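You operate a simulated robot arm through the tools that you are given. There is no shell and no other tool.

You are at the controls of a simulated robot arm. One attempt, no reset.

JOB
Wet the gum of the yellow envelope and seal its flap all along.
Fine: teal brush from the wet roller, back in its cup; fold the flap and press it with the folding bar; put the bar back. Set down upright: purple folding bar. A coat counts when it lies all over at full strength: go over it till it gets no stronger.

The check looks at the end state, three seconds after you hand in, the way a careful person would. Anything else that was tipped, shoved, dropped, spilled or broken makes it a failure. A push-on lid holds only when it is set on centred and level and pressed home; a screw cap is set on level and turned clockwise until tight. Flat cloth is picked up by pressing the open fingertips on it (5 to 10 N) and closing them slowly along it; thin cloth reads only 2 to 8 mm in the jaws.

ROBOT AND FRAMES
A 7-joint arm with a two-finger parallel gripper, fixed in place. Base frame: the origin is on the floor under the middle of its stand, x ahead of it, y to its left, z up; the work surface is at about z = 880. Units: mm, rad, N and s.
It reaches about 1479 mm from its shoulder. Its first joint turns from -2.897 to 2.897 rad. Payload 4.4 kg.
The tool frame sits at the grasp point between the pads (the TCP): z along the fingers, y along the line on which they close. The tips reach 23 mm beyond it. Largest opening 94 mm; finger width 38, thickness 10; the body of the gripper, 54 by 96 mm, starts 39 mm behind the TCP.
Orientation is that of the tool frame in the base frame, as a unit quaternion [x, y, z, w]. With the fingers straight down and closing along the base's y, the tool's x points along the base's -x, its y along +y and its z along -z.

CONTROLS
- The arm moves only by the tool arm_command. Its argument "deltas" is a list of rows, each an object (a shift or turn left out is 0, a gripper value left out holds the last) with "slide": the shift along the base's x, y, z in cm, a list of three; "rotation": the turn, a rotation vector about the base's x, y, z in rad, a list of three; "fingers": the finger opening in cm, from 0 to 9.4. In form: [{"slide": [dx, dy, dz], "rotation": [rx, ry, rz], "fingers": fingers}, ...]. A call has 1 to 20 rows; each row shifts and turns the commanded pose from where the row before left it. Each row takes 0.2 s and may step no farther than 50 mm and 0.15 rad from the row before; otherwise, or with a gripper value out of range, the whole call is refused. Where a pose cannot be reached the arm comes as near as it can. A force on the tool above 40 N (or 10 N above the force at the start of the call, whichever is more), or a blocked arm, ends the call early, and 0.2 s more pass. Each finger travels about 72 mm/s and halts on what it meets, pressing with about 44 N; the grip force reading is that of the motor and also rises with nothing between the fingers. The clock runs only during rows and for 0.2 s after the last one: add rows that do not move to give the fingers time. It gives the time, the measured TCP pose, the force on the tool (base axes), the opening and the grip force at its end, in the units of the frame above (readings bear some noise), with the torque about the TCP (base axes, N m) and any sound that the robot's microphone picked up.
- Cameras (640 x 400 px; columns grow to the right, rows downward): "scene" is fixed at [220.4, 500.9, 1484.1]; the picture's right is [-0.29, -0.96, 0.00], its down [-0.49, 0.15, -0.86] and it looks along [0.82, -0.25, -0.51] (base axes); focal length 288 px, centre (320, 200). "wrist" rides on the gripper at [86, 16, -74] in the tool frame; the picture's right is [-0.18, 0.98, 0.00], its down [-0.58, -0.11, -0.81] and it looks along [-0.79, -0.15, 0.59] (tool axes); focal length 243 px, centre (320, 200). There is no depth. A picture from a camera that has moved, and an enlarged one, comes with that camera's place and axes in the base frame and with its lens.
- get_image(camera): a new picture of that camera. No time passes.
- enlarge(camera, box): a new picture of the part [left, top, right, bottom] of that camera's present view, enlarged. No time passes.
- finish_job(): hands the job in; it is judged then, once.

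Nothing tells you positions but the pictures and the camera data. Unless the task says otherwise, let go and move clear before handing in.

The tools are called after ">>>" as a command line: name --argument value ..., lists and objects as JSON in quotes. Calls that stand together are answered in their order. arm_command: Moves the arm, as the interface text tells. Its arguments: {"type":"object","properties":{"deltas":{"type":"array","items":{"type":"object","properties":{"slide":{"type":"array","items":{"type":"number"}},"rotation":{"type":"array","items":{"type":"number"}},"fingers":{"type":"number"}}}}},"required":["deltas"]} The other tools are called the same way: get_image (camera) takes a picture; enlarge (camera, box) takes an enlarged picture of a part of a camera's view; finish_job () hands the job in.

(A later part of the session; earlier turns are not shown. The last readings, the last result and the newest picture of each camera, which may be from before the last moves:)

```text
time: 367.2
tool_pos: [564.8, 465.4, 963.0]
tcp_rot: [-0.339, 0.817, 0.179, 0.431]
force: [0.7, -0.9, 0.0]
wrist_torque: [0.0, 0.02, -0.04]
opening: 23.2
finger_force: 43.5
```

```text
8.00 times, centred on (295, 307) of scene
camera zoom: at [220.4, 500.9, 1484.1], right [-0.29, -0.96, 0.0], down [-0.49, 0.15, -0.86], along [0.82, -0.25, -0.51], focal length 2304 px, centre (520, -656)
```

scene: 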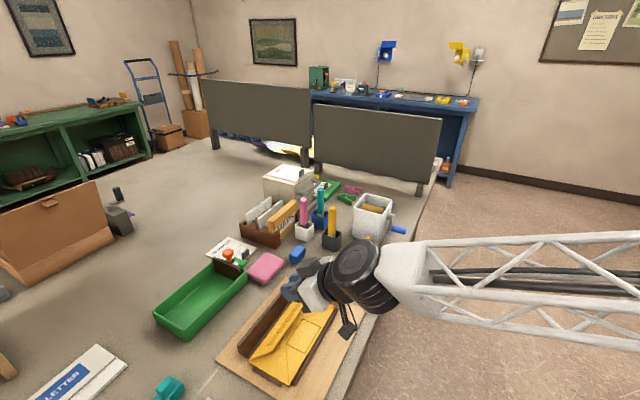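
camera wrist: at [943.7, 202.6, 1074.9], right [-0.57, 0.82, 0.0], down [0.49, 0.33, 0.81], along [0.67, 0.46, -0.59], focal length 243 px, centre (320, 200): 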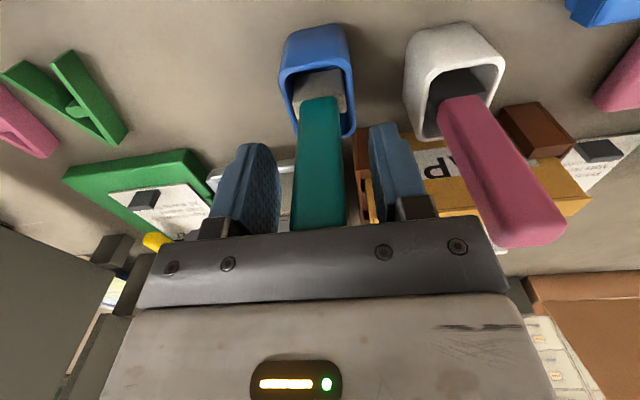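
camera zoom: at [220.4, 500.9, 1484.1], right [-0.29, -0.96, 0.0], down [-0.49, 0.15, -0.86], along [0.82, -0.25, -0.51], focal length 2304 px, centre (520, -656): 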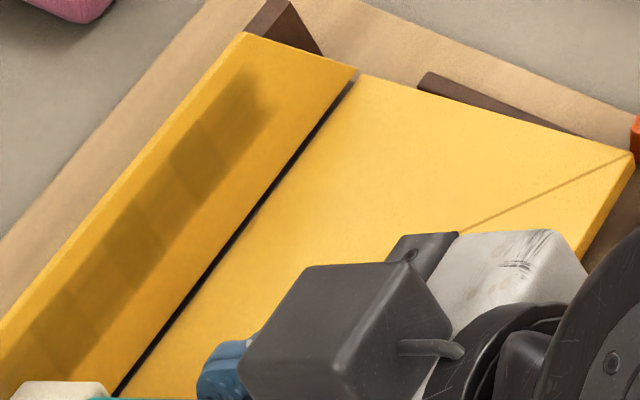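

>>> arm_command --deltas '[{"slide": [-0.18, -0.18, 0]}, {"slide": [0.2, -0.2, 0]}, {"slide": [0.2, -0.2, 0]}, {"slide": [0.2, -0.2, 0]}, {"slide": [0.2, -0.2, 0]}, {"slide": [0.2, -0.2, 0]}, {"slide": [0.2, -0.2, 0]}, {"slide": [0.2, -0.2, 0]}, {"slide": [0.2, -0.2, 0]}, {"slide": [0.2, -0.2, 0]}, {"slide": [0.2, -0.2, 0]}, {"slide": [0.2, -0.2, 0]}, {"slide": [0.2, -0.2, 0]}, {"slide": [0.2, -0.2, 0]}, {"slide": [0.2, -0.2, 0]}, {"slide": [0.2, -0.2, 0]}, {"slide": [0.2, -0.2, 0]}, {"slide": [0.2, -0.2, 0]}, {"slide": [0.2, -0.2, 0]}, {"slide": [0.2, -0.2, 0]}]'

>>> enlarge --camera "wrist" --box '[180, 0, 460, 130]'

>>> arm_command --deltas '[{"slide": [0.2, -0.2, 0]}, {"slide": [0.2, -0.2, 0]}, {"slide": [0.2, -0.2, 0]}, {"slide": [0.2, -0.2, 0]}, {"slide": [0.2, -0.2, 0]}, {"slide": [0.2, -0.2, 0]}, {"slide": [0.2, -0.2, 0]}, {"slide": [0.2, -0.2, 0]}, {"slide": [0.2, -0.2, 0]}, {"slide": [0.2, -0.2, 0]}, {"slide": [0.2, -0.2, 0]}, {"slide": [0.2, -0.2, 0]}, {"slide": [0.2, -0.2, 0]}, {"slide": [0.2, -0.2, 0]}, {"slide": [0.2, -0.2, 0]}, {"slide": [0.2, -0.2, 0]}, {"slide": [0.2, -0.2, 0]}, {"slide": [0.2, -0.2, 0]}, {"slide": [0.2, -0.2, 0]}, {"slide": [0.2, -0.2, 0]}]'

>>> arm_command --deltas '[{"slide": [0.2, -0.2, 0]}, {"slide": [0.2, -0.2, 0]}, {"slide": [0.2, -0.2, 0]}, {"slide": [0.2, -0.2, 0]}, {"slide": [0.2, -0.2, 0]}, {"slide": [0.2, -0.2, 0]}, {"slide": [0.2, -0.2, 0]}, {"slide": [0.2, -0.2, 0]}, {}, {}]'

>>> enlarge --camera "wrist" --box '[180, 0, 460, 130]'

>>> enlarge --camera "scene" --box '[240, 275, 340, 365]'

```text
time: 371.4
tool_pos: [601.7, 424.3, 963.7]
tcp_rot: [-0.338, 0.817, 0.178, 0.432]
force: [-0.2, -0.9, -0.1]
wrist_torque: [0.01, 0.05, -0.02]
opening: 23.2
finger_force: 43.7
```

```text
2.29 times, centred on (320, 65) of wrist
camera zoom: at [512.2, 357.7, 934.3], right [-0.62, 0.77, 0.15], down [-0.16, -0.32, 0.93], along [0.77, 0.56, 0.32], focal length 555 px, centre (320, 509)
```

zoom: 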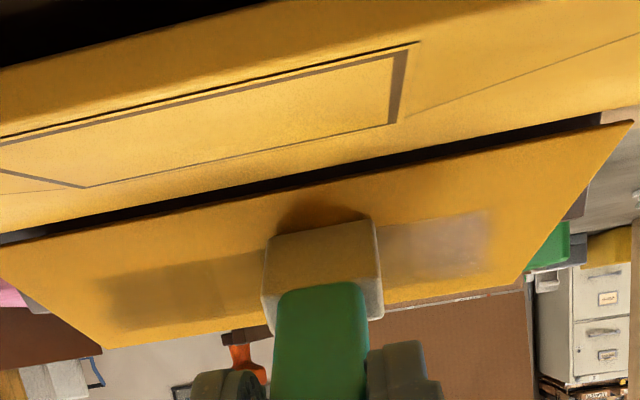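

```text
time: 375.6
tool_pos: [641.3, 383.4, 963.5]
tcp_rot: [-0.338, 0.817, 0.177, 0.432]
force: [0.1, 0.1, 0.2]
wrist_torque: [0.04, 0.01, 0.02]
opening: 23.3
finger_force: 44.0
```

```text
time: 377.8
tool_pos: [657.4, 367.8, 964.7]
tcp_rot: [-0.338, 0.817, 0.179, 0.432]
force: [-0.3, -0.7, -0.4]
wrist_torque: [0.01, 0.03, 0.0]
opening: 23.0
finger_force: 43.3
```

```text
2.29 times, centred on (320, 65) of wrist
camera zoom: at [567.8, 301.1, 934.2], right [-0.62, 0.77, 0.15], down [-0.16, -0.32, 0.94], along [0.77, 0.56, 0.32], focal length 555 px, centre (320, 509)
```

zoom: 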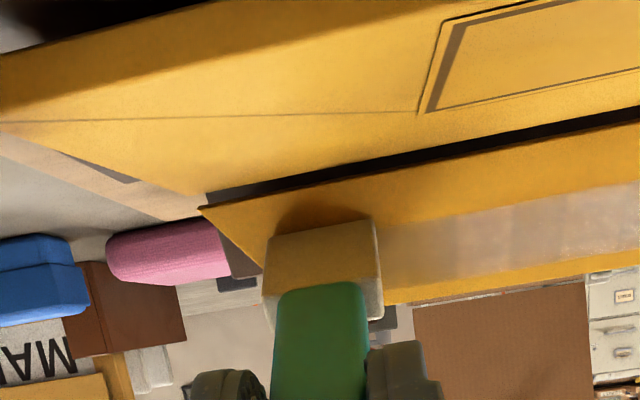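

```text
4.44 times, centred on (290, 320) of scene
camera zoom: at [220.4, 500.9, 1484.1], right [-0.29, -0.96, 0.0], down [-0.49, 0.15, -0.86], along [0.82, -0.25, -0.51], focal length 1280 px, centre (453, -333)
```

zoom: 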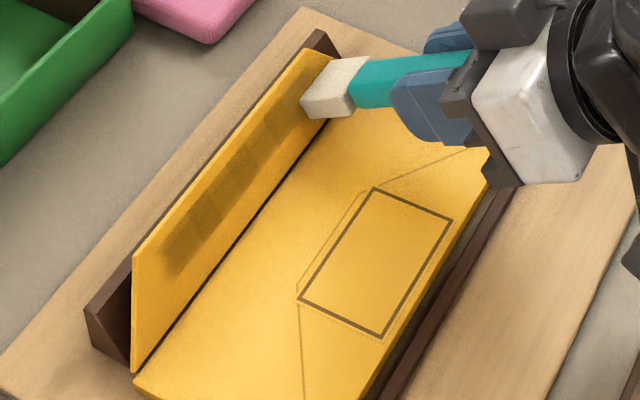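

>>> arm_command --deltas '[{"slide": [-0.7, -0.7, 0.5]}, {"slide": [-0.8, -0.8, 1.0]}, {"slide": [-3.02, 2.57, 1.47]}, {"slide": [-3.02, 2.57, 1.47]}, {}]'

>>> enlarge --camera "wrist" --box '[180, 0, 460, 110]'

>>> enlarge --camera "wrist" --box '[180, 10, 330, 100]'

>>> enlarge --camera "wrist" --box '[290, 10, 440, 100]'

```text
time: 379.0
tool_pos: [583.1, 405.9, 1007.7]
tcp_rot: [-0.339, 0.816, 0.179, 0.432]
force: [0.1, 0.6, -0.7]
wrist_torque: [-0.04, 0.02, 0.0]
opening: 23.4
finger_force: 43.9
```

```text
2.29 times, centred on (320, 55) of wrist
camera zoom: at [493.2, 339.6, 978.3], right [-0.62, 0.77, 0.15], down [-0.16, -0.32, 0.94], along [0.77, 0.56, 0.32], focal length 555 px, centre (320, 531)
```

zoom: 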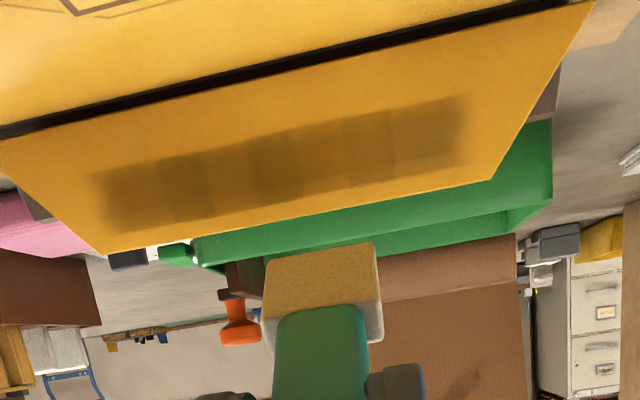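

```text
4.27 times, centred on (255, 55) of wrist
camera zoom: at [493.2, 339.6, 978.3], right [-0.62, 0.77, 0.15], down [-0.16, -0.32, 0.94], along [0.77, 0.56, 0.32], focal length 1035 px, centre (597, 819)
```

zoom: 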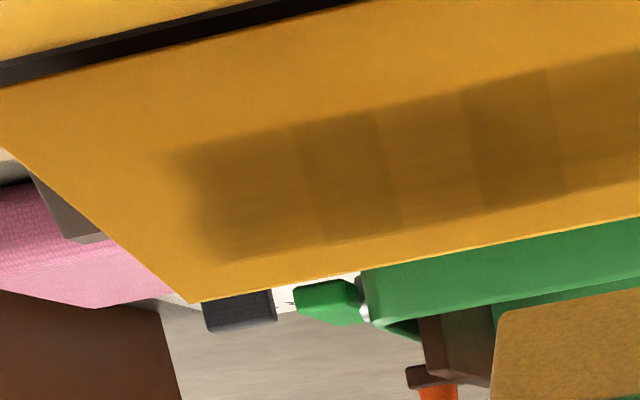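

```text
4.27 times, centred on (365, 55) of wrist
camera zoom: at [493.2, 339.6, 978.3], right [-0.62, 0.77, 0.15], down [-0.16, -0.32, 0.94], along [0.77, 0.56, 0.32], focal length 1035 px, centre (128, 819)
```

zoom: 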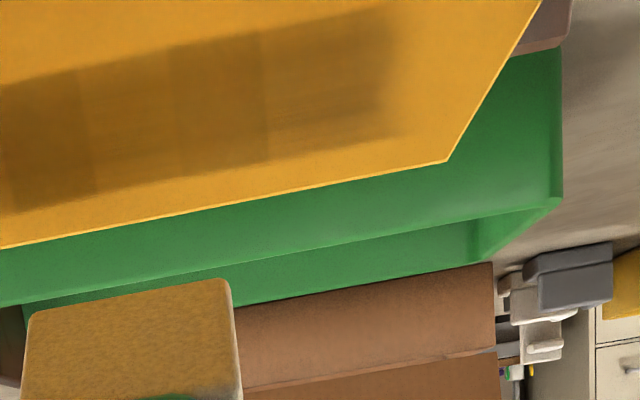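

The band is now visibly more even than before, so the lower half was indeed under-coated. I'll reload and do more low passes until nothing changes.

>>> arm_command --deltas '[{"slide": [-1, -1, 4.4]}, {"slide": [-1, -1, 4.4]}, {"slide": [3.705, -2.844, 0.663], "rotation": [-0.06857, 0.06857, 0]}, {"slide": [3.705, -2.844, 0.663], "rotation": [-0.06857, 0.06857, 0]}, {"slide": [3.705, -2.844, 0.663], "rotation": [-0.06857, 0.06857, 0]}, {"slide": [3.705, -2.844, 0.663], "rotation": [-0.06857, 0.06857, 0]}, {"slide": [3.705, -2.844, 0.663], "rotation": [-0.06857, 0.06857, 0]}, {"slide": [3.705, -2.844, 0.663], "rotation": [-0.06857, 0.06857, 0]}, {"slide": [3.705, -2.844, 0.663], "rotation": [-0.06857, 0.06857, 0]}, {"slide": [3.705, -2.844, 0.663], "rotation": [-0.06857, 0.06857, 0]}, {"slide": [3.705, -2.844, 0.663], "rotation": [-0.06857, 0.06857, 0]}, {"slide": [3.705, -2.844, 0.663], "rotation": [-0.06857, 0.06857, 0]}, {}, {"slide": [0, 0, -3.5]}, {"slide": [0, 0, -3.3]}, {"slide": [0, 0, -0.4]}, {}]'

>>> enlarge --camera "wrist" --box '[220, 0, 420, 160]'

```text
time: 382.6
tool_pos: [932.9, 100.2, 1088.5]
tcp_rot: [-0.383, 0.924, 0.001, 0.001]
force: [0.3, -0.7, -1.2]
wrist_torque: [-0.02, 0.02, 0.0]
opening: 23.3
finger_force: 43.8
```

```text
2.50 times, centred on (320, 80) of wrist
camera zoom: at [859.8, 50.1, 1162.9], right [-0.57, 0.82, 0.0], down [0.49, 0.33, 0.81], along [0.67, 0.46, -0.59], focal length 606 px, centre (320, 500)
```

zoom: 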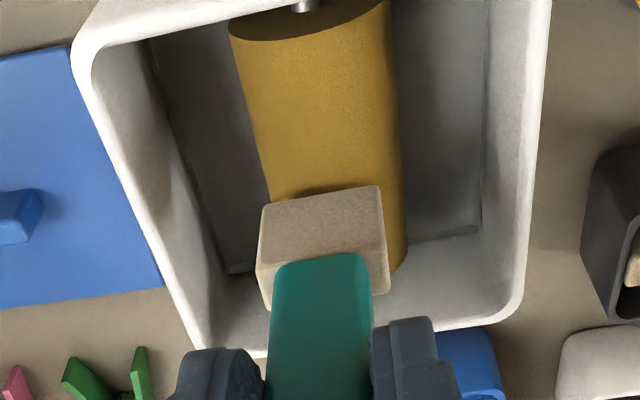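

>>> arm_command --deltas '[{"slide": [0, 0, -0.2]}, {"slide": [0, 0, -0.2]}, {}]'

>>> arm_command --deltas '[{"slide": [0, 0, -0.12]}, {}]'

>>> arm_command --deltas '[{"slide": [0, 0, -0.1]}, {}]'

```text
time: 383.4
tool_pos: [932.2, 101.0, 1085.3]
tcp_rot: [-0.382, 0.924, 0.001, 0.001]
force: [-0.6, 0.0, -0.8]
wrist_torque: [0.0, -0.02, -0.03]
opening: 23.4
finger_force: 43.8
```

```text
time: 384.0
tool_pos: [932.9, 100.8, 1084.3]
tcp_rot: [-0.383, 0.924, 0.0, 0.001]
force: [0.9, 0.6, 1.4]
wrist_torque: [-0.02, 0.05, 0.02]
opening: 23.5
finger_force: 44.3
```

```text
time: 384.6
tool_pos: [932.1, 101.4, 1084.6]
tcp_rot: [-0.383, 0.924, 0.0, 0.002]
force: [-0.1, -2.3, 12.6]
wrist_torque: [-0.32, 0.04, 0.02]
opening: 23.1
finger_force: 43.9
```

>>> arm_command --deltas '[{"slide": [0.35, 0.35, 0]}, {"slide": [0.35, 0.35, 0]}, {"slide": [0.35, 0.35, 0]}, {}, {"slide": [-0.35, -0.35, 0]}, {"slide": [-0.35, -0.35, 0]}, {"slide": [-0.35, -0.35, 0]}, {"slide": [-0.35, -0.35, 0]}, {"slide": [-0.35, -0.35, 0]}, {"slide": [-0.35, -0.35, 0]}, {}, {"slide": [0.35, 0.35, 0]}, {"slide": [0.35, 0.35, 0]}, {"slide": [0.35, 0.35, 0]}, {}, {}, {}, {}]'

>>> arm_command --deltas '[{"slide": [0, 0, 3.8]}, {"slide": [0, 0, 3.9]}, {"slide": [-3.78, 2.53, 0], "rotation": [0.06857, -0.06857, 0]}, {"slide": [-3.78, 2.53, 0], "rotation": [0.06857, -0.06857, 0]}, {"slide": [-3.78, 2.53, 0], "rotation": [0.06857, -0.06857, 0]}, {"slide": [-3.78, 2.53, -0.8], "rotation": [0.06857, -0.06857, 0]}, {"slide": [-3.78, 2.53, -0.8], "rotation": [0.06857, -0.06857, 0]}, {"slide": [-3.78, 2.53, -1.3], "rotation": [0.06857, -0.06857, 0]}, {"slide": [-3.78, 2.53, -1.3], "rotation": [0.06857, -0.06857, 0]}, {"slide": [-3.78, 2.53, -1.3], "rotation": [0.06857, -0.06857, 0]}, {"slide": [-3.78, 2.53, -1.3], "rotation": [0.06857, -0.06857, 0]}, {"slide": [-3.79, 2.51, -1.3], "rotation": [0.06857, -0.06857, 0]}, {"slide": [2.6, 0, -3.17]}, {"slide": [2.6, 0, -3.17]}, {"slide": [2.6, 0, -3]}, {}]'

>>> enlarge --camera "wrist" --box '[180, 0, 460, 120]'

```text
time: 388.4
tool_pos: [932.3, 102.4, 1084.0]
tcp_rot: [-0.383, 0.924, -0.001, 0.0]
force: [-1.0, -2.0, 15.3]
wrist_torque: [-0.08, 0.04, -0.01]
opening: 23.3
finger_force: 44.1
```

```text
time: 391.8
tool_pos: [631.2, 354.9, 987.9]
tcp_rot: [-0.338, 0.817, 0.179, 0.432]
force: [0.6, 0.6, -1.1]
wrist_torque: [0.02, -0.01, -0.02]
opening: 23.2
finger_force: 43.7
```

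```text
2.29 times, centred on (320, 60) of wrist
camera zoom: at [542.3, 286.3, 958.0], right [-0.62, 0.77, 0.15], down [-0.16, -0.32, 0.93], along [0.77, 0.56, 0.32], focal length 555 px, centre (320, 520)
```

zoom: 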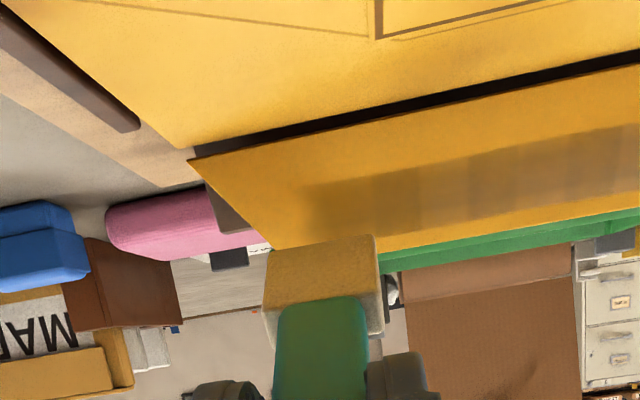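

>>> arm_command --deltas '[{"slide": [1.23, 0.44, -1.28]}, {"slide": [0.413, 0.413, -0.4]}, {"slide": [0.413, 0.413, -0.4]}, {"slide": [0.413, 0.413, -0.4]}, {}]'

>>> enlarge --camera "wrist" --box '[230, 20, 430, 120]'

>>> enlarge --camera "scene" --box '[240, 275, 340, 365]'

```text
time: 393.0
tool_pos: [657.6, 371.3, 960.9]
tcp_rot: [-0.338, 0.817, 0.178, 0.431]
force: [0.6, -0.5, -1.0]
wrist_torque: [-0.02, -0.02, 0.01]
opening: 23.2
finger_force: 43.3
```

```text
3.20 times, centred on (330, 70) of wrist
camera zoom: at [567.4, 303.9, 932.5], right [-0.62, 0.77, 0.15], down [-0.16, -0.32, 0.94], along [0.77, 0.56, 0.32], focal length 776 px, centre (288, 616)
```

zoom: 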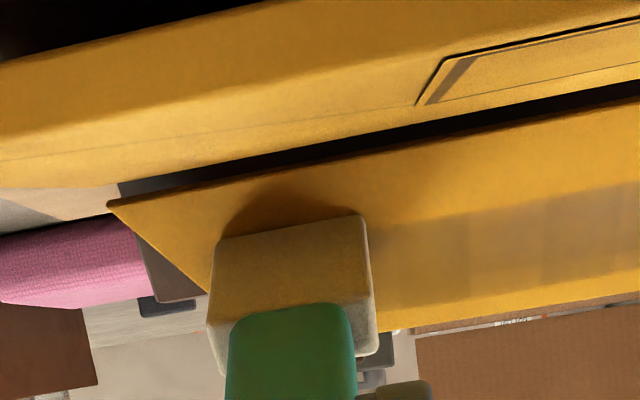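

```text
4.44 times, centred on (290, 320) of scene
camera zoom: at [220.4, 500.9, 1484.1], right [-0.29, -0.96, 0.0], down [-0.49, 0.15, -0.86], along [0.82, -0.25, -0.51], focal length 1280 px, centre (453, -333)
```

zoom: 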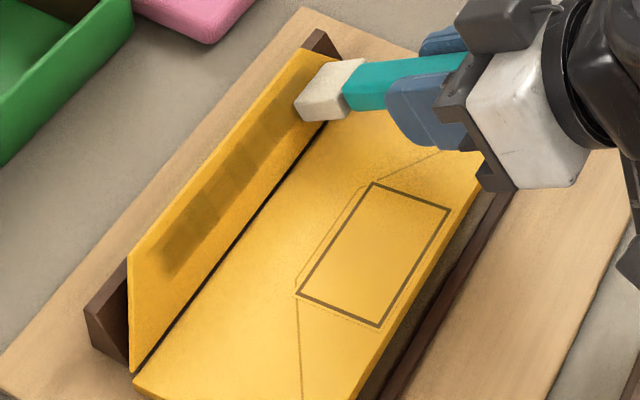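

>>> arm_command --deltas '[{"slide": [0.2, -0.2, 0]}, {"slide": [0.2, -0.2, 0]}, {}, {}, {"slide": [-0.2, 0.2, 0]}, {"slide": [-0.2, 0.2, 0]}, {"slide": [-0.2, 0.2, 0]}, {"slide": [-0.2, 0.2, 0]}, {"slide": [-0.2, 0.2, 0]}, {"slide": [-0.2, 0.2, 0]}, {"slide": [-0.2, 0.2, 0]}, {"slide": [-0.2, 0.2, 0]}, {"slide": [-0.2, 0.2, 0]}, {"slide": [-0.2, 0.2, 0]}, {"slide": [-0.2, 0.2, 0]}, {"slide": [-0.2, 0.2, 0]}, {"slide": [-0.2, 0.2, 0]}, {"slide": [-0.2, 0.2, 0]}, {"slide": [-0.2, 0.2, 0]}, {"slide": [-0.2, 0.2, 0]}]'

>>> arm_command --deltas '[{"slide": [-0.2, 0.2, 0]}, {"slide": [-0.2, 0.2, 0]}, {"slide": [-0.2, 0.2, 0]}, {"slide": [-0.2, 0.2, 0]}, {"slide": [-0.2, 0.2, 0]}, {"slide": [-0.2, 0.2, 0]}, {"slide": [-0.2, 0.2, 0]}, {"slide": [-0.2, 0.2, 0]}, {"slide": [-0.2, 0.2, 0]}, {"slide": [-0.2, 0.2, 0]}, {"slide": [-0.2, 0.2, 0]}, {"slide": [-0.2, 0.2, 0]}, {"slide": [-0.2, 0.2, 0]}, {"slide": [-0.2, 0.2, 0]}, {"slide": [-0.2, 0.2, 0]}, {"slide": [-0.2, 0.2, 0]}, {"slide": [-0.2, 0.2, 0]}, {"slide": [-0.2, 0.2, 0]}, {"slide": [-0.2, 0.2, 0]}, {"slide": [-0.2, 0.2, 0]}]'

>>> arm_command --deltas '[{"slide": [-0.2, 0.2, 0]}, {"slide": [-0.2, 0.2, 0]}, {"slide": [-0.2, 0.2, 0]}, {"slide": [-0.2, 0.2, 0]}, {"slide": [-0.2, 0.2, 0]}, {"slide": [-0.2, 0.2, 0]}, {"slide": [-0.2, 0.2, 0]}, {"slide": [-0.2, 0.2, 0]}, {"slide": [-0.2, 0.2, 0]}, {"slide": [-0.2, 0.2, 0]}, {"slide": [-0.2, 0.2, 0]}, {"slide": [-0.2, 0.2, 0]}, {}, {}]'

>>> enlarge --camera "wrist" --box '[180, 0, 460, 130]'

>>> arm_command --deltas '[{"slide": [0.2, -0.2, 0]}, {"slide": [0.2, -0.2, 0]}, {"slide": [0.2, -0.2, 0]}, {"slide": [0.2, -0.2, 0]}, {"slide": [0.2, -0.2, 0]}, {"slide": [0.2, -0.2, 0]}, {"slide": [0.2, -0.2, 0]}, {"slide": [0.2, -0.2, 0]}, {"slide": [0.2, -0.2, 0]}, {"slide": [0.2, -0.2, 0]}, {"slide": [0.2, -0.2, 0]}, {"slide": [0.2, -0.2, 0]}, {"slide": [0.2, -0.2, 0]}, {"slide": [0.2, -0.2, 0]}, {"slide": [0.2, -0.2, 0]}, {"slide": [0.2, -0.2, 0]}, {"slide": [0.2, -0.2, 0]}, {"slide": [0.2, -0.2, 0]}, {"slide": [0.2, -0.2, 0]}, {"slide": [0.2, -0.2, 0]}]'

>>> arm_command --deltas '[{"slide": [0.2, -0.2, 0]}, {"slide": [0.2, -0.2, 0]}, {"slide": [0.2, -0.2, 0]}, {"slide": [0.2, -0.2, 0]}, {"slide": [0.2, -0.2, 0]}, {"slide": [0.2, -0.2, 0]}, {"slide": [0.2, -0.2, 0]}, {"slide": [0.2, -0.2, 0]}, {"slide": [0.2, -0.2, 0]}, {"slide": [0.2, -0.2, 0]}, {"slide": [0.2, -0.2, 0]}, {"slide": [0.2, -0.2, 0]}, {"slide": [0.2, -0.2, 0]}, {"slide": [0.2, -0.2, 0]}, {"slide": [0.2, -0.2, 0]}, {"slide": [0.2, -0.2, 0]}, {"slide": [0.2, -0.2, 0]}, {"slide": [0.2, -0.2, 0]}, {"slide": [0.2, -0.2, 0]}, {"slide": [0.2, -0.2, 0]}]'

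>>> arm_command --deltas '[{"slide": [0.2, -0.2, 0]}, {"slide": [0.2, -0.2, 0]}, {"slide": [0.2, -0.2, 0]}, {"slide": [0.2, -0.2, 0]}, {"slide": [0.2, -0.2, 0]}, {"slide": [0.2, -0.2, 0]}, {"slide": [0.2, -0.2, 0]}, {"slide": [0.2, -0.2, 0]}, {}, {"slide": [-0.7, -0.7, 0.5]}, {"slide": [-0.8, -0.8, 1.0]}, {"slide": [-3.02, 2.57, 1.47]}, {"slide": [-3.02, 2.57, 1.47]}, {}]'

>>> enlarge --camera "wrist" --box '[180, 0, 460, 110]'

>>> enlarge --camera "wrist" --box '[180, 10, 330, 100]'

>>> enlarge --camera "wrist" --box '[290, 10, 440, 100]'

```text
time: 397.2
tool_pos: [629.8, 396.6, 962.3]
tcp_rot: [-0.34, 0.816, 0.179, 0.431]
force: [0.6, 0.0, -0.6]
wrist_torque: [0.01, 0.01, 0.04]
opening: 23.3
finger_force: 43.9
```

```text
time: 401.4
tool_pos: [589.2, 437.9, 960.6]
tcp_rot: [-0.338, 0.817, 0.178, 0.431]
force: [0.5, -0.7, -0.6]
wrist_torque: [0.03, 0.01, -0.01]
opening: 23.4
finger_force: 44.2
```

```text
time: 404.4
tool_pos: [563.8, 461.2, 960.9]
tcp_rot: [-0.338, 0.817, 0.178, 0.432]
force: [0.7, -1.1, 0.6]
wrist_torque: [-0.01, -0.02, -0.01]
opening: 23.3
finger_force: 43.9
```

```text
2.29 times, centred on (320, 65) of wrist
camera zoom: at [474.8, 394.4, 931.6], right [-0.62, 0.77, 0.15], down [-0.16, -0.32, 0.94], along [0.77, 0.56, 0.32], focal length 555 px, centre (320, 509)
```

zoom: 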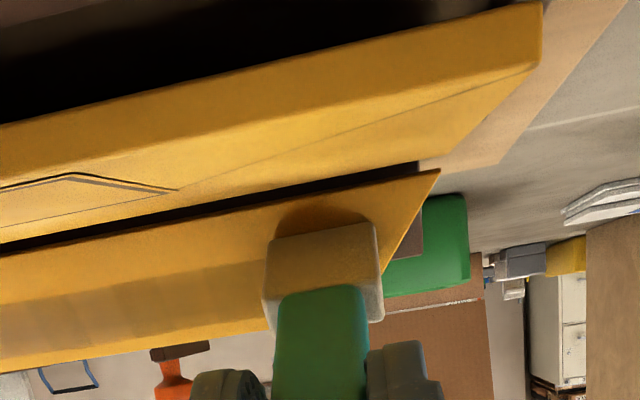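

```text
time: 408.6
tool_pos: [604.4, 421.3, 961.6]
tcp_rot: [-0.339, 0.817, 0.179, 0.431]
force: [-0.1, 0.2, 0.1]
wrist_torque: [-0.02, -0.01, 0.01]
opening: 23.2
finger_force: 43.5
```

```text
time: 412.8
tool_pos: [644.0, 381.7, 960.5]
tcp_rot: [-0.337, 0.817, 0.179, 0.432]
force: [-0.5, -0.1, -0.4]
wrist_torque: [-0.01, 0.04, 0.06]
opening: 23.2
finger_force: 43.9
```

```text
time: 415.8
tool_pos: [585.6, 404.0, 1005.9]
tcp_rot: [-0.338, 0.817, 0.178, 0.432]
force: [0.9, -1.1, -0.2]
wrist_torque: [0.02, -0.01, -0.02]
opening: 23.5
finger_force: 44.0
```

```text
2.29 times, centred on (320, 55) of wrist
camera zoom: at [496.0, 336.7, 977.1], right [-0.62, 0.77, 0.15], down [-0.16, -0.32, 0.93], along [0.77, 0.56, 0.32], focal length 555 px, centre (320, 531)
```

zoom: 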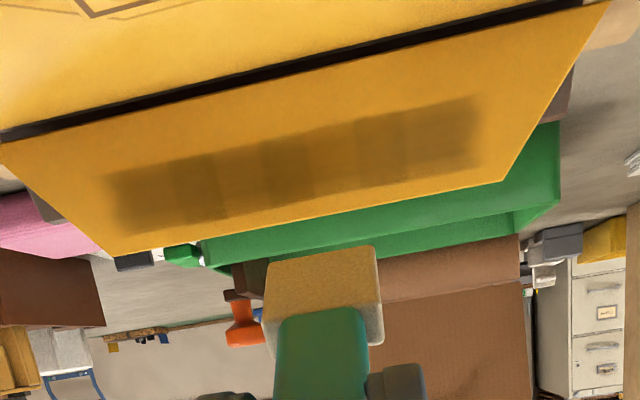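

```text
4.27 times, centred on (255, 55) of wrist
camera zoom: at [496.0, 336.7, 977.1], right [-0.62, 0.77, 0.15], down [-0.16, -0.32, 0.93], along [0.77, 0.56, 0.32], focal length 1035 px, centre (597, 819)
```

zoom: 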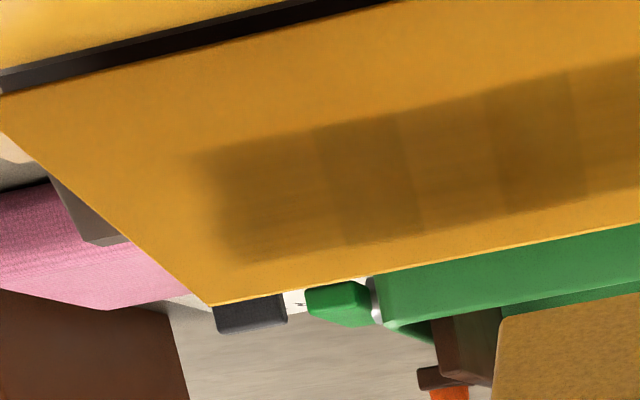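

```text
4.27 times, centred on (365, 55) of wrist
camera zoom: at [496.0, 336.7, 977.1], right [-0.62, 0.77, 0.15], down [-0.16, -0.32, 0.93], along [0.77, 0.56, 0.32], focal length 1035 px, centre (128, 819)
```

zoom: 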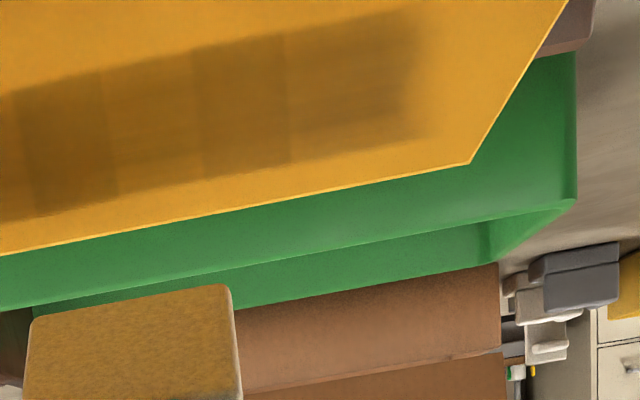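

The coat looks unchanged again. One thing I haven't done is draw the brush across the roller so it turns and wets the full brush width; until now I only rubbed along the roller's axis. I'll reload that way.

>>> arm_command --deltas '[{"slide": [-1, -1, 4.4]}, {"slide": [-1, -1, 4.4]}, {"slide": [3.705, -2.844, 0.663], "rotation": [-0.06857, 0.06857, 0]}, {"slide": [3.705, -2.844, 0.663], "rotation": [-0.06857, 0.06857, 0]}, {"slide": [3.705, -2.844, 0.663], "rotation": [-0.06857, 0.06857, 0]}, {"slide": [3.705, -2.844, 0.663], "rotation": [-0.06857, 0.06857, 0]}, {"slide": [3.705, -2.844, 0.663], "rotation": [-0.06857, 0.06857, 0]}, {"slide": [3.705, -2.844, 0.663], "rotation": [-0.06857, 0.06857, 0]}, {"slide": [3.705, -2.844, 0.663], "rotation": [-0.06857, 0.06857, 0]}, {"slide": [3.705, -2.844, 0.663], "rotation": [-0.06857, 0.06857, 0]}, {"slide": [3.705, -2.844, 0.663], "rotation": [-0.06857, 0.06857, 0]}, {"slide": [3.705, -2.844, 0.663], "rotation": [-0.06857, 0.06857, 0]}, {}, {"slide": [0, 0, -3.5]}, {"slide": [0, 0, -3.3]}, {"slide": [0, 0, -0.6]}, {"slide": [0, 0, -0.2]}, {}]'

>>> enlarge --camera "wrist" --box '[220, 0, 420, 160]'

>>> enlarge --camera "scene" --box '[340, 160, 410, 230]'

```text
time: 419.6
tool_pos: [935.5, 98.3, 1084.8]
tcp_rot: [-0.382, 0.924, 0.001, 0.0]
force: [-0.5, 0.0, 5.5]
wrist_torque: [0.03, 0.08, 0.0]
opening: 23.2
finger_force: 43.9
```

```text
2.50 times, centred on (320, 80) of wrist
camera zoom: at [862.1, 48.1, 1158.6], right [-0.57, 0.82, 0.0], down [0.49, 0.33, 0.81], along [0.67, 0.46, -0.59], focal length 606 px, centre (320, 500)
```

zoom: 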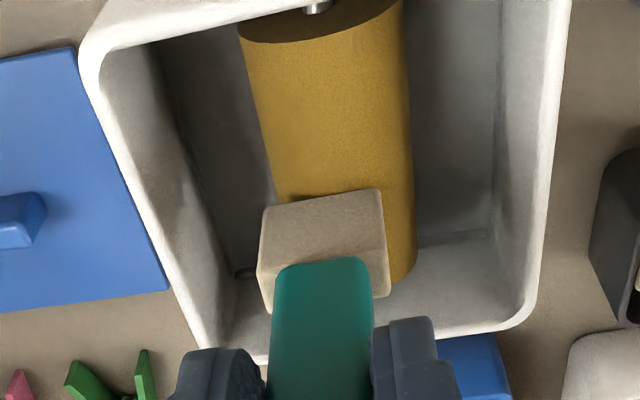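

```text
5.71 times, centred on (375, 195) of scene
camera zoom: at [220.4, 500.9, 1484.1], right [-0.29, -0.96, 0.0], down [-0.49, 0.15, -0.86], along [0.82, -0.25, -0.51], focal length 1645 px, centre (6, 229)
```

zoom: 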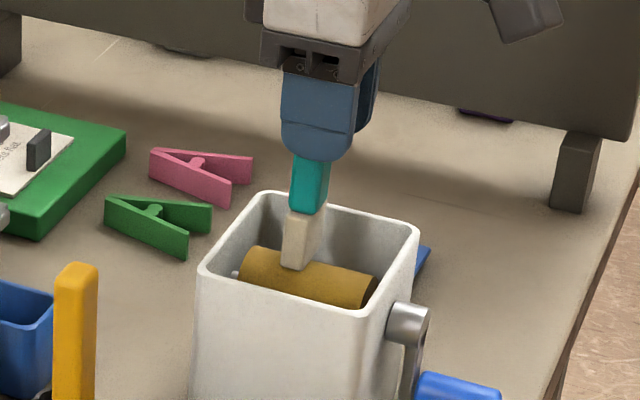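

>>> arm_command --deltas '[{"slide": [-0.25, 0.25, 0]}, {"slide": [-0.25, 0.25, 0]}, {"slide": [-0.25, 0.25, 0]}, {"slide": [-0.25, 0.25, 0]}, {"slide": [-0.25, 0.25, 0]}, {}, {"slide": [0.25, -0.25, 0]}, {"slide": [0.25, -0.25, 0]}, {"slide": [0.25, -0.25, 0]}, {"slide": [0.25, -0.25, 0]}, {"slide": [0.25, -0.25, 0]}, {"slide": [0.25, -0.25, 0]}, {"slide": [0.25, -0.25, 0]}, {}, {"slide": [-0.25, 0.25, 0]}, {"slide": [-0.25, 0.25, 0]}, {"slide": [-0.25, 0.25, 0]}, {"slide": [-0.25, 0.25, 0]}, {}]'

>>> enlarge --camera "wrist" --box '[220, 0, 420, 160]'

>>> enlarge --camera "scene" --box '[340, 160, 420, 240]'

```text
time: 423.6
tool_pos: [930.0, 104.4, 1083.8]
tcp_rot: [-0.382, 0.924, -0.001, 0.001]
force: [2.9, -4.7, 17.1]
wrist_torque: [-0.39, -0.22, -0.03]
opening: 23.4
finger_force: 44.5
```

```text
2.50 times, centred on (320, 80) of wrist
camera zoom: at [857.4, 53.6, 1158.2], right [-0.57, 0.82, 0.0], down [0.49, 0.33, 0.81], along [0.67, 0.46, -0.59], focal length 606 px, centre (320, 500)
```

zoom: 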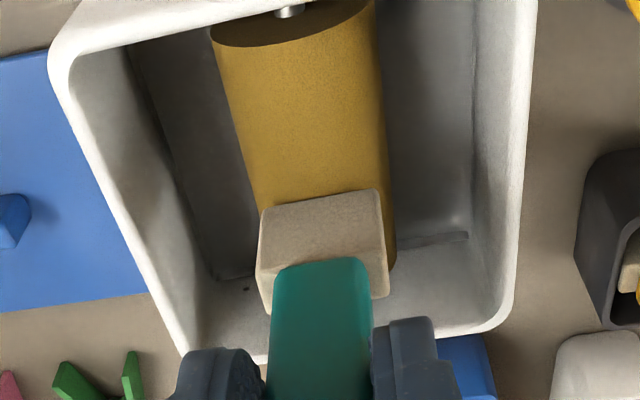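

```text
5.00 times, centred on (380, 200) of scene
camera zoom: at [220.4, 500.9, 1484.1], right [-0.29, -0.96, 0.0], down [-0.49, 0.15, -0.86], along [0.82, -0.25, -0.51], focal length 1440 px, centre (20, 200)
```

zoom: 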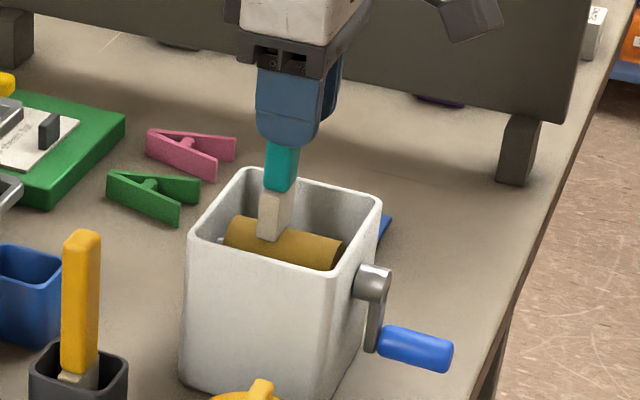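

>>> arm_command --deltas '[{"slide": [0, 0, 3.8]}, {"slide": [0, 0, 3.9]}, {"slide": [-3.764, 2.49, 0], "rotation": [0.06857, -0.06857, 0]}, {"slide": [-3.764, 2.49, 0], "rotation": [0.06857, -0.06857, 0]}, {"slide": [-3.764, 2.49, 0], "rotation": [0.06857, -0.06857, 0]}, {"slide": [-3.764, 2.49, -0.8], "rotation": [0.06857, -0.06857, 0]}, {"slide": [-3.764, 2.49, -0.8], "rotation": [0.06857, -0.06857, 0]}, {"slide": [-3.764, 2.49, -1.3], "rotation": [0.06857, -0.06857, 0]}, {"slide": [-3.764, 2.49, -1.3], "rotation": [0.06857, -0.06857, 0]}, {"slide": [-3.764, 2.49, -1.3], "rotation": [0.06857, -0.06857, 0]}, {"slide": [-3.764, 2.49, -1.3], "rotation": [0.06857, -0.06857, 0]}, {"slide": [-3.764, 2.49, -1.3], "rotation": [0.06857, -0.06857, 0]}, {"slide": [2.99, 0.163, -3.55]}, {"slide": [2.99, 0.163, -3.55]}, {"slide": [2.99, 0.163, -3.3]}, {}]'

>>> enlarge --camera "wrist" --box '[180, 0, 460, 120]'

>>> enlarge --camera "wrist" --box '[300, 0, 460, 100]'

```text
time: 427.0
tool_pos: [646.0, 357.4, 975.4]
tcp_rot: [-0.339, 0.817, 0.179, 0.431]
force: [-0.4, 0.4, 0.0]
wrist_torque: [-0.05, 0.03, -0.01]
opening: 23.2
finger_force: 43.9
```

```text
2.29 times, centred on (320, 60) of wrist
camera zoom: at [555.6, 291.1, 945.9], right [-0.62, 0.77, 0.15], down [-0.16, -0.32, 0.93], along [0.77, 0.56, 0.32], focal length 555 px, centre (320, 520)
```

zoom: 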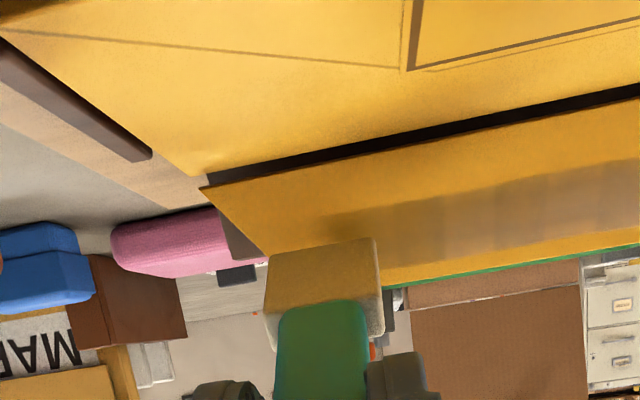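

```text
4.00 times, centred on (380, 50) of wrist
camera zoom: at [555.6, 291.1, 945.9], right [-0.62, 0.77, 0.15], down [-0.16, -0.32, 0.93], along [0.77, 0.56, 0.32], focal length 970 px, centre (80, 800)
```

zoom: 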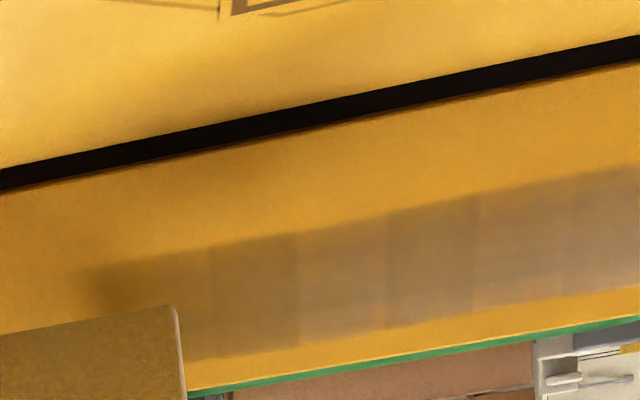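

>>> arm_command --deltas '[{"slide": [0.42, 0.42, -0.24]}, {"slide": [0.42, 0.42, -0.24]}, {"slide": [0.42, 0.42, -0.24]}, {"slide": [0.15, -0.15, 0]}, {"slide": [0.15, -0.15, 0]}, {}, {"slide": [-0.2, 0.2, 0]}, {"slide": [-0.2, 0.2, 0]}, {"slide": [-0.2, 0.2, 0]}, {"slide": [-0.2, 0.2, 0]}, {"slide": [-0.2, 0.2, 0]}, {"slide": [-0.2, 0.2, 0]}, {"slide": [-0.2, 0.2, 0]}, {"slide": [-0.2, 0.2, 0]}, {"slide": [-0.2, 0.2, 0]}, {"slide": [-0.2, 0.2, 0]}, {"slide": [-0.2, 0.2, 0]}, {"slide": [-0.2, 0.2, 0]}, {"slide": [-0.2, 0.2, 0]}, {"slide": [-0.2, 0.2, 0]}]'

>>> enlarge --camera "wrist" --box '[180, 0, 460, 130]'

>>> arm_command --deltas '[{"slide": [-0.2, 0.2, 0]}, {"slide": [-0.2, 0.2, 0]}, {"slide": [-0.2, 0.2, 0]}, {"slide": [-0.2, 0.2, 0]}, {"slide": [-0.2, 0.2, 0]}, {"slide": [-0.2, 0.2, 0]}, {"slide": [-0.2, 0.2, 0]}, {"slide": [-0.2, 0.2, 0]}, {"slide": [-0.2, 0.2, 0]}, {"slide": [-0.2, 0.2, 0]}, {"slide": [-0.2, 0.2, 0]}, {"slide": [-0.2, 0.2, 0]}, {"slide": [-0.2, 0.2, 0]}, {"slide": [-0.2, 0.2, 0]}, {"slide": [-0.2, 0.2, 0]}, {"slide": [-0.2, 0.2, 0]}, {"slide": [-0.2, 0.2, 0]}, {"slide": [-0.2, 0.2, 0]}, {"slide": [-0.2, 0.2, 0]}, {"slide": [-0.2, 0.2, 0]}]'

>>> arm_command --deltas '[{"slide": [-0.2, 0.2, 0]}, {"slide": [-0.2, 0.2, 0]}, {"slide": [-0.2, 0.2, 0]}, {"slide": [-0.2, 0.2, 0]}, {"slide": [-0.2, 0.2, 0]}, {"slide": [-0.2, 0.2, 0]}, {"slide": [-0.2, 0.2, 0]}, {"slide": [-0.2, 0.2, 0]}, {"slide": [-0.2, 0.2, 0]}, {"slide": [-0.2, 0.2, 0]}, {"slide": [-0.2, 0.2, 0]}, {"slide": [-0.2, 0.2, 0]}, {"slide": [-0.2, 0.2, 0]}, {"slide": [-0.2, 0.2, 0]}, {}, {"slide": [-0.7, -0.7, 0.5]}, {"slide": [-0.8, -0.8, 1]}, {"slide": [2.5, -3.2, 1.5]}, {}]'

>>> enlarge --camera "wrist" --box '[180, 0, 460, 110]'

>>> enlarge --camera "scene" --box '[265, 282, 325, 332]'

```text
time: 431.2
tool_pos: [631.4, 394.5, 968.2]
tcp_rot: [-0.338, 0.817, 0.179, 0.432]
force: [-0.2, 0.3, 0.0]
wrist_torque: [0.01, 0.0, -0.01]
opening: 23.4
finger_force: 43.8
```

```text
2.29 times, centred on (320, 65) of wrist
camera zoom: at [542.5, 328.3, 939.0], right [-0.62, 0.77, 0.15], down [-0.16, -0.32, 0.93], along [0.77, 0.56, 0.32], focal length 555 px, centre (320, 509)
```

zoom: 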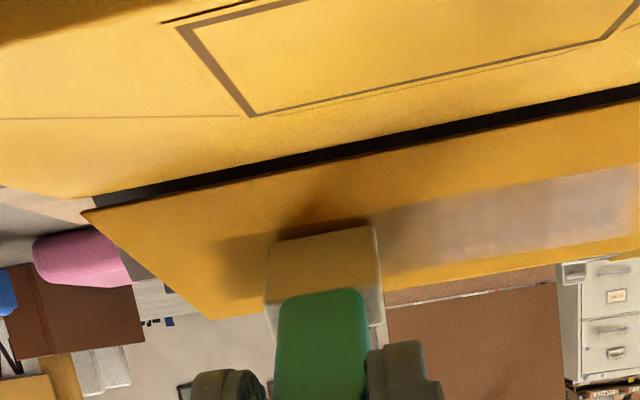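

```text
time: 435.4
tool_pos: [591.5, 435.0, 968.4]
tcp_rot: [-0.338, 0.817, 0.178, 0.432]
force: [0.0, 0.3, -0.4]
wrist_torque: [-0.01, -0.03, 0.0]
opening: 23.5
finger_force: 43.2
```

```text
time: 439.4
tool_pos: [572.8, 415.6, 997.5]
tcp_rot: [-0.339, 0.818, 0.178, 0.43]
force: [0.2, 0.1, -0.8]
wrist_torque: [-0.01, 0.02, 0.02]
opening: 23.3
finger_force: 44.4
```

```text
2.29 times, centred on (320, 55) of wrist
camera zoom: at [483.0, 348.0, 968.2], right [-0.62, 0.77, 0.15], down [-0.16, -0.32, 0.94], along [0.77, 0.56, 0.32], focal length 555 px, centre (320, 531)
```

zoom: 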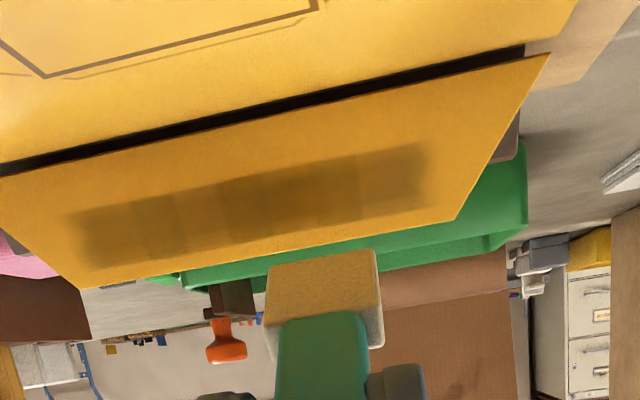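

```text
8.00 times, centred on (295, 307) of scene
camera zoom: at [220.4, 500.9, 1484.1], right [-0.29, -0.96, 0.0], down [-0.49, 0.15, -0.86], along [0.82, -0.25, -0.51], focal length 2304 px, centre (520, -656)
```

zoom: 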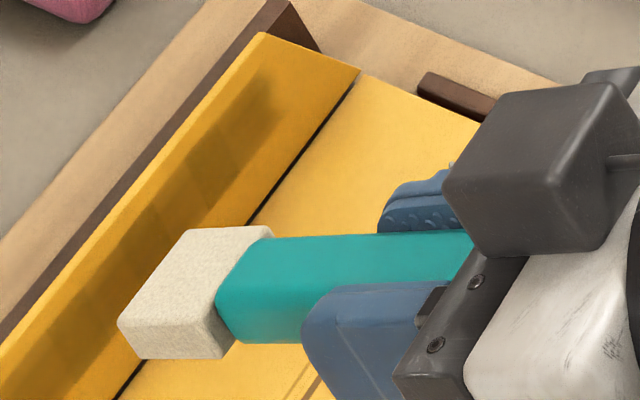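

The coat is now dark and even over the whole band. I'll return the brush to its cup without delay.

>>> arm_command --deltas '[{"slide": [-1, -1, 4.4]}, {"slide": [-1, -1, 4.4]}, {"slide": [4.218, -1.292, 0.814], "rotation": [-0.06523, 0.06523, 0]}, {"slide": [4.218, -1.292, 0.814], "rotation": [-0.06523, 0.06523, 0]}, {"slide": [4.218, -1.292, 0.814], "rotation": [-0.06523, 0.06523, 0]}, {"slide": [4.218, -1.292, 0.814], "rotation": [-0.06523, 0.06523, 0]}, {"slide": [4.218, -1.292, 0.814], "rotation": [-0.06523, 0.06523, 0]}, {"slide": [4.218, -1.292, 0.814], "rotation": [-0.06523, 0.06523, 0]}, {"slide": [4.218, -1.292, 0.814], "rotation": [-0.06523, 0.06523, 0]}, {"slide": [4.218, -1.292, 0.814], "rotation": [-0.06523, 0.06523, 0]}, {"slide": [4.218, -1.292, 0.814], "rotation": [-0.06523, 0.06523, 0]}, {"slide": [4.218, -1.292, 0.814], "rotation": [-0.06523, 0.06523, 0]}, {"slide": [4.218, -1.292, 0.814], "rotation": [-0.06523, 0.06523, 0]}, {"slide": [0, 0, -4.5]}, {"slide": [0, 0, -4.5]}, {"slide": [0, 0, -3.2]}, {}]'

>>> enlarge --camera "wrist" --box '[260, 20, 380, 120]'

>>> enlarge --camera "scene" --box '[285, 170, 355, 240]'

>>> enlarge --camera "scene" --box '[240, 275, 340, 365]'

```text
time: 443.0
tool_pos: [1017.6, 254.2, 1052.7]
tcp_rot: [-0.383, 0.923, -0.009, -0.02]
force: [0.0, 0.3, -0.3]
wrist_torque: [-0.03, 0.01, 0.02]
opening: 23.4
finger_force: 44.4
```

```text
4.00 times, centred on (320, 70) of wrist
camera zoom: at [947.2, 204.8, 1130.7], right [-0.57, 0.82, -0.01], down [0.51, 0.36, 0.78], along [0.65, 0.44, -0.63], focal length 970 px, centre (320, 720)
```

zoom: 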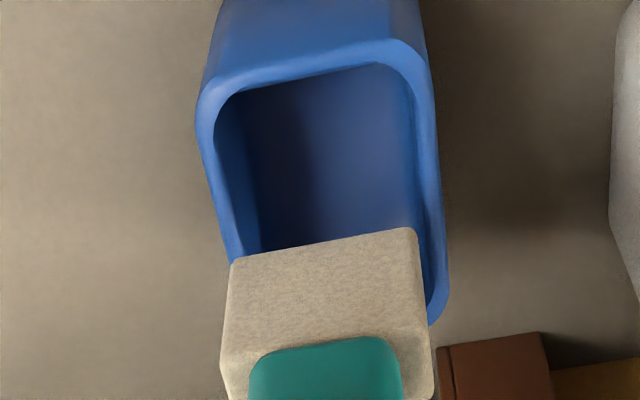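

```text
5.71 times, centred on (320, 205) of scene
camera zoom: at [220.4, 500.9, 1484.1], right [-0.29, -0.96, 0.0], down [-0.49, 0.15, -0.86], along [0.82, -0.25, -0.51], focal length 1645 px, centre (320, 171)
```

zoom: 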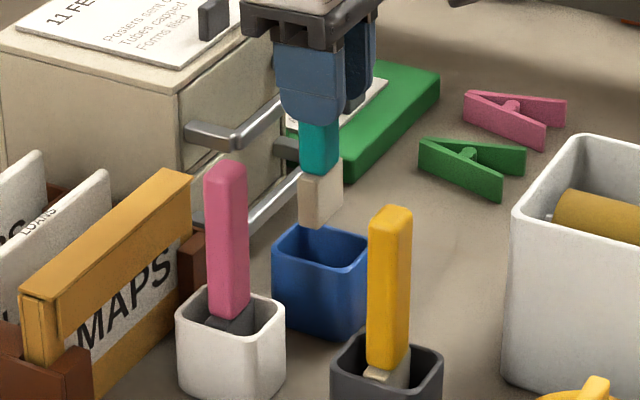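

```text
4.44 times, centred on (290, 320) of scene
camera zoom: at [220.4, 500.9, 1484.1], right [-0.29, -0.96, 0.0], down [-0.49, 0.15, -0.86], along [0.82, -0.25, -0.51], focal length 1280 px, centre (453, -333)
```

zoom: 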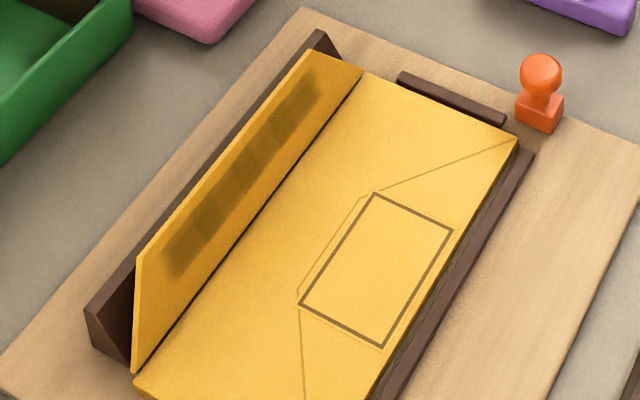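

>>> arm_command --deltas '[{"slide": [-0.2, -0.2, 0]}, {"slide": [0, 0, -1.2]}, {"slide": [0, 0, -1.2]}, {"slide": [0, 0, -1.2]}, {}]'

>>> enlarge --camera "wrist" --box '[260, 20, 380, 120]'

>>> arm_command --deltas '[{"slide": [0, 0, -0.5]}, {"slide": [0, 0, -0.5]}, {"slide": [0, 0, -0.2]}, {}]'

```text
time: 444.2
tool_pos: [1015.2, 252.4, 1015.8]
tcp_rot: [-0.383, 0.924, -0.009, -0.02]
force: [-0.2, -0.3, -0.6]
wrist_torque: [0.0, -0.03, -0.01]
opening: 23.3
finger_force: 43.9
```

```text
4.00 times, centred on (320, 70) of wrist
camera zoom: at [945.9, 204.8, 1095.7], right [-0.57, 0.82, -0.01], down [0.51, 0.36, 0.78], along [0.65, 0.44, -0.63], focal length 970 px, centre (320, 720)
```

zoom: 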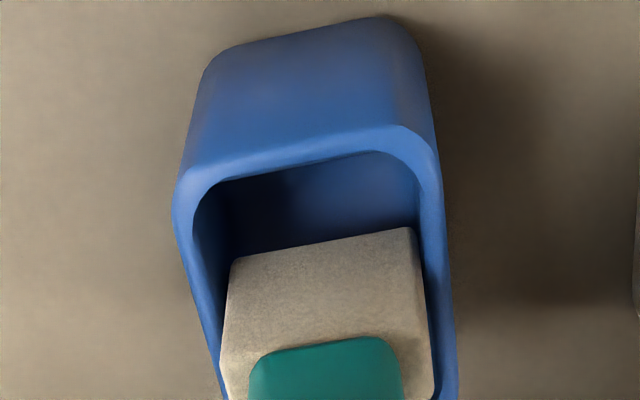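

```text
time: 445.2
tool_pos: [1015.9, 253.2, 1004.8]
tcp_rot: [-0.383, 0.924, -0.008, -0.02]
force: [0.1, 0.0, -1.0]
wrist_torque: [0.0, -0.04, 0.01]
opening: 23.2
finger_force: 44.2
```

>>> arm_command --deltas '[{"slide": [0, 0, -0.3]}, {"slide": [0, 0, -0.2]}, {}]'

>>> arm_command --deltas '[{"slide": [0, 0, -0.15]}, {"slide": [0, 0, -0.1]}, {}]'

>>> arm_command --deltas '[{"slide": [0, 0, -0.1]}, {"slide": [0, 0, -0.1]}, {}]'

```text
time: 446.0
tool_pos: [1017.2, 252.5, 1000.0]
tcp_rot: [-0.382, 0.924, -0.008, -0.02]
force: [0.4, 0.3, -1.4]
wrist_torque: [-0.03, -0.01, -0.02]
opening: 23.3
finger_force: 43.4
```

```text
time: 446.8
tool_pos: [1016.9, 251.7, 997.4]
tcp_rot: [-0.382, 0.924, -0.009, -0.021]
force: [-0.2, 1.2, 8.3]
wrist_torque: [0.13, -0.05, 0.02]
opening: 23.3
finger_force: 44.0
```

```text
time: 447.6
tool_pos: [1016.8, 251.7, 998.8]
tcp_rot: [-0.382, 0.924, -0.008, -0.019]
force: [-2.7, 0.8, 31.3]
wrist_torque: [0.28, 0.03, 0.03]
opening: 23.3
finger_force: 43.2
```

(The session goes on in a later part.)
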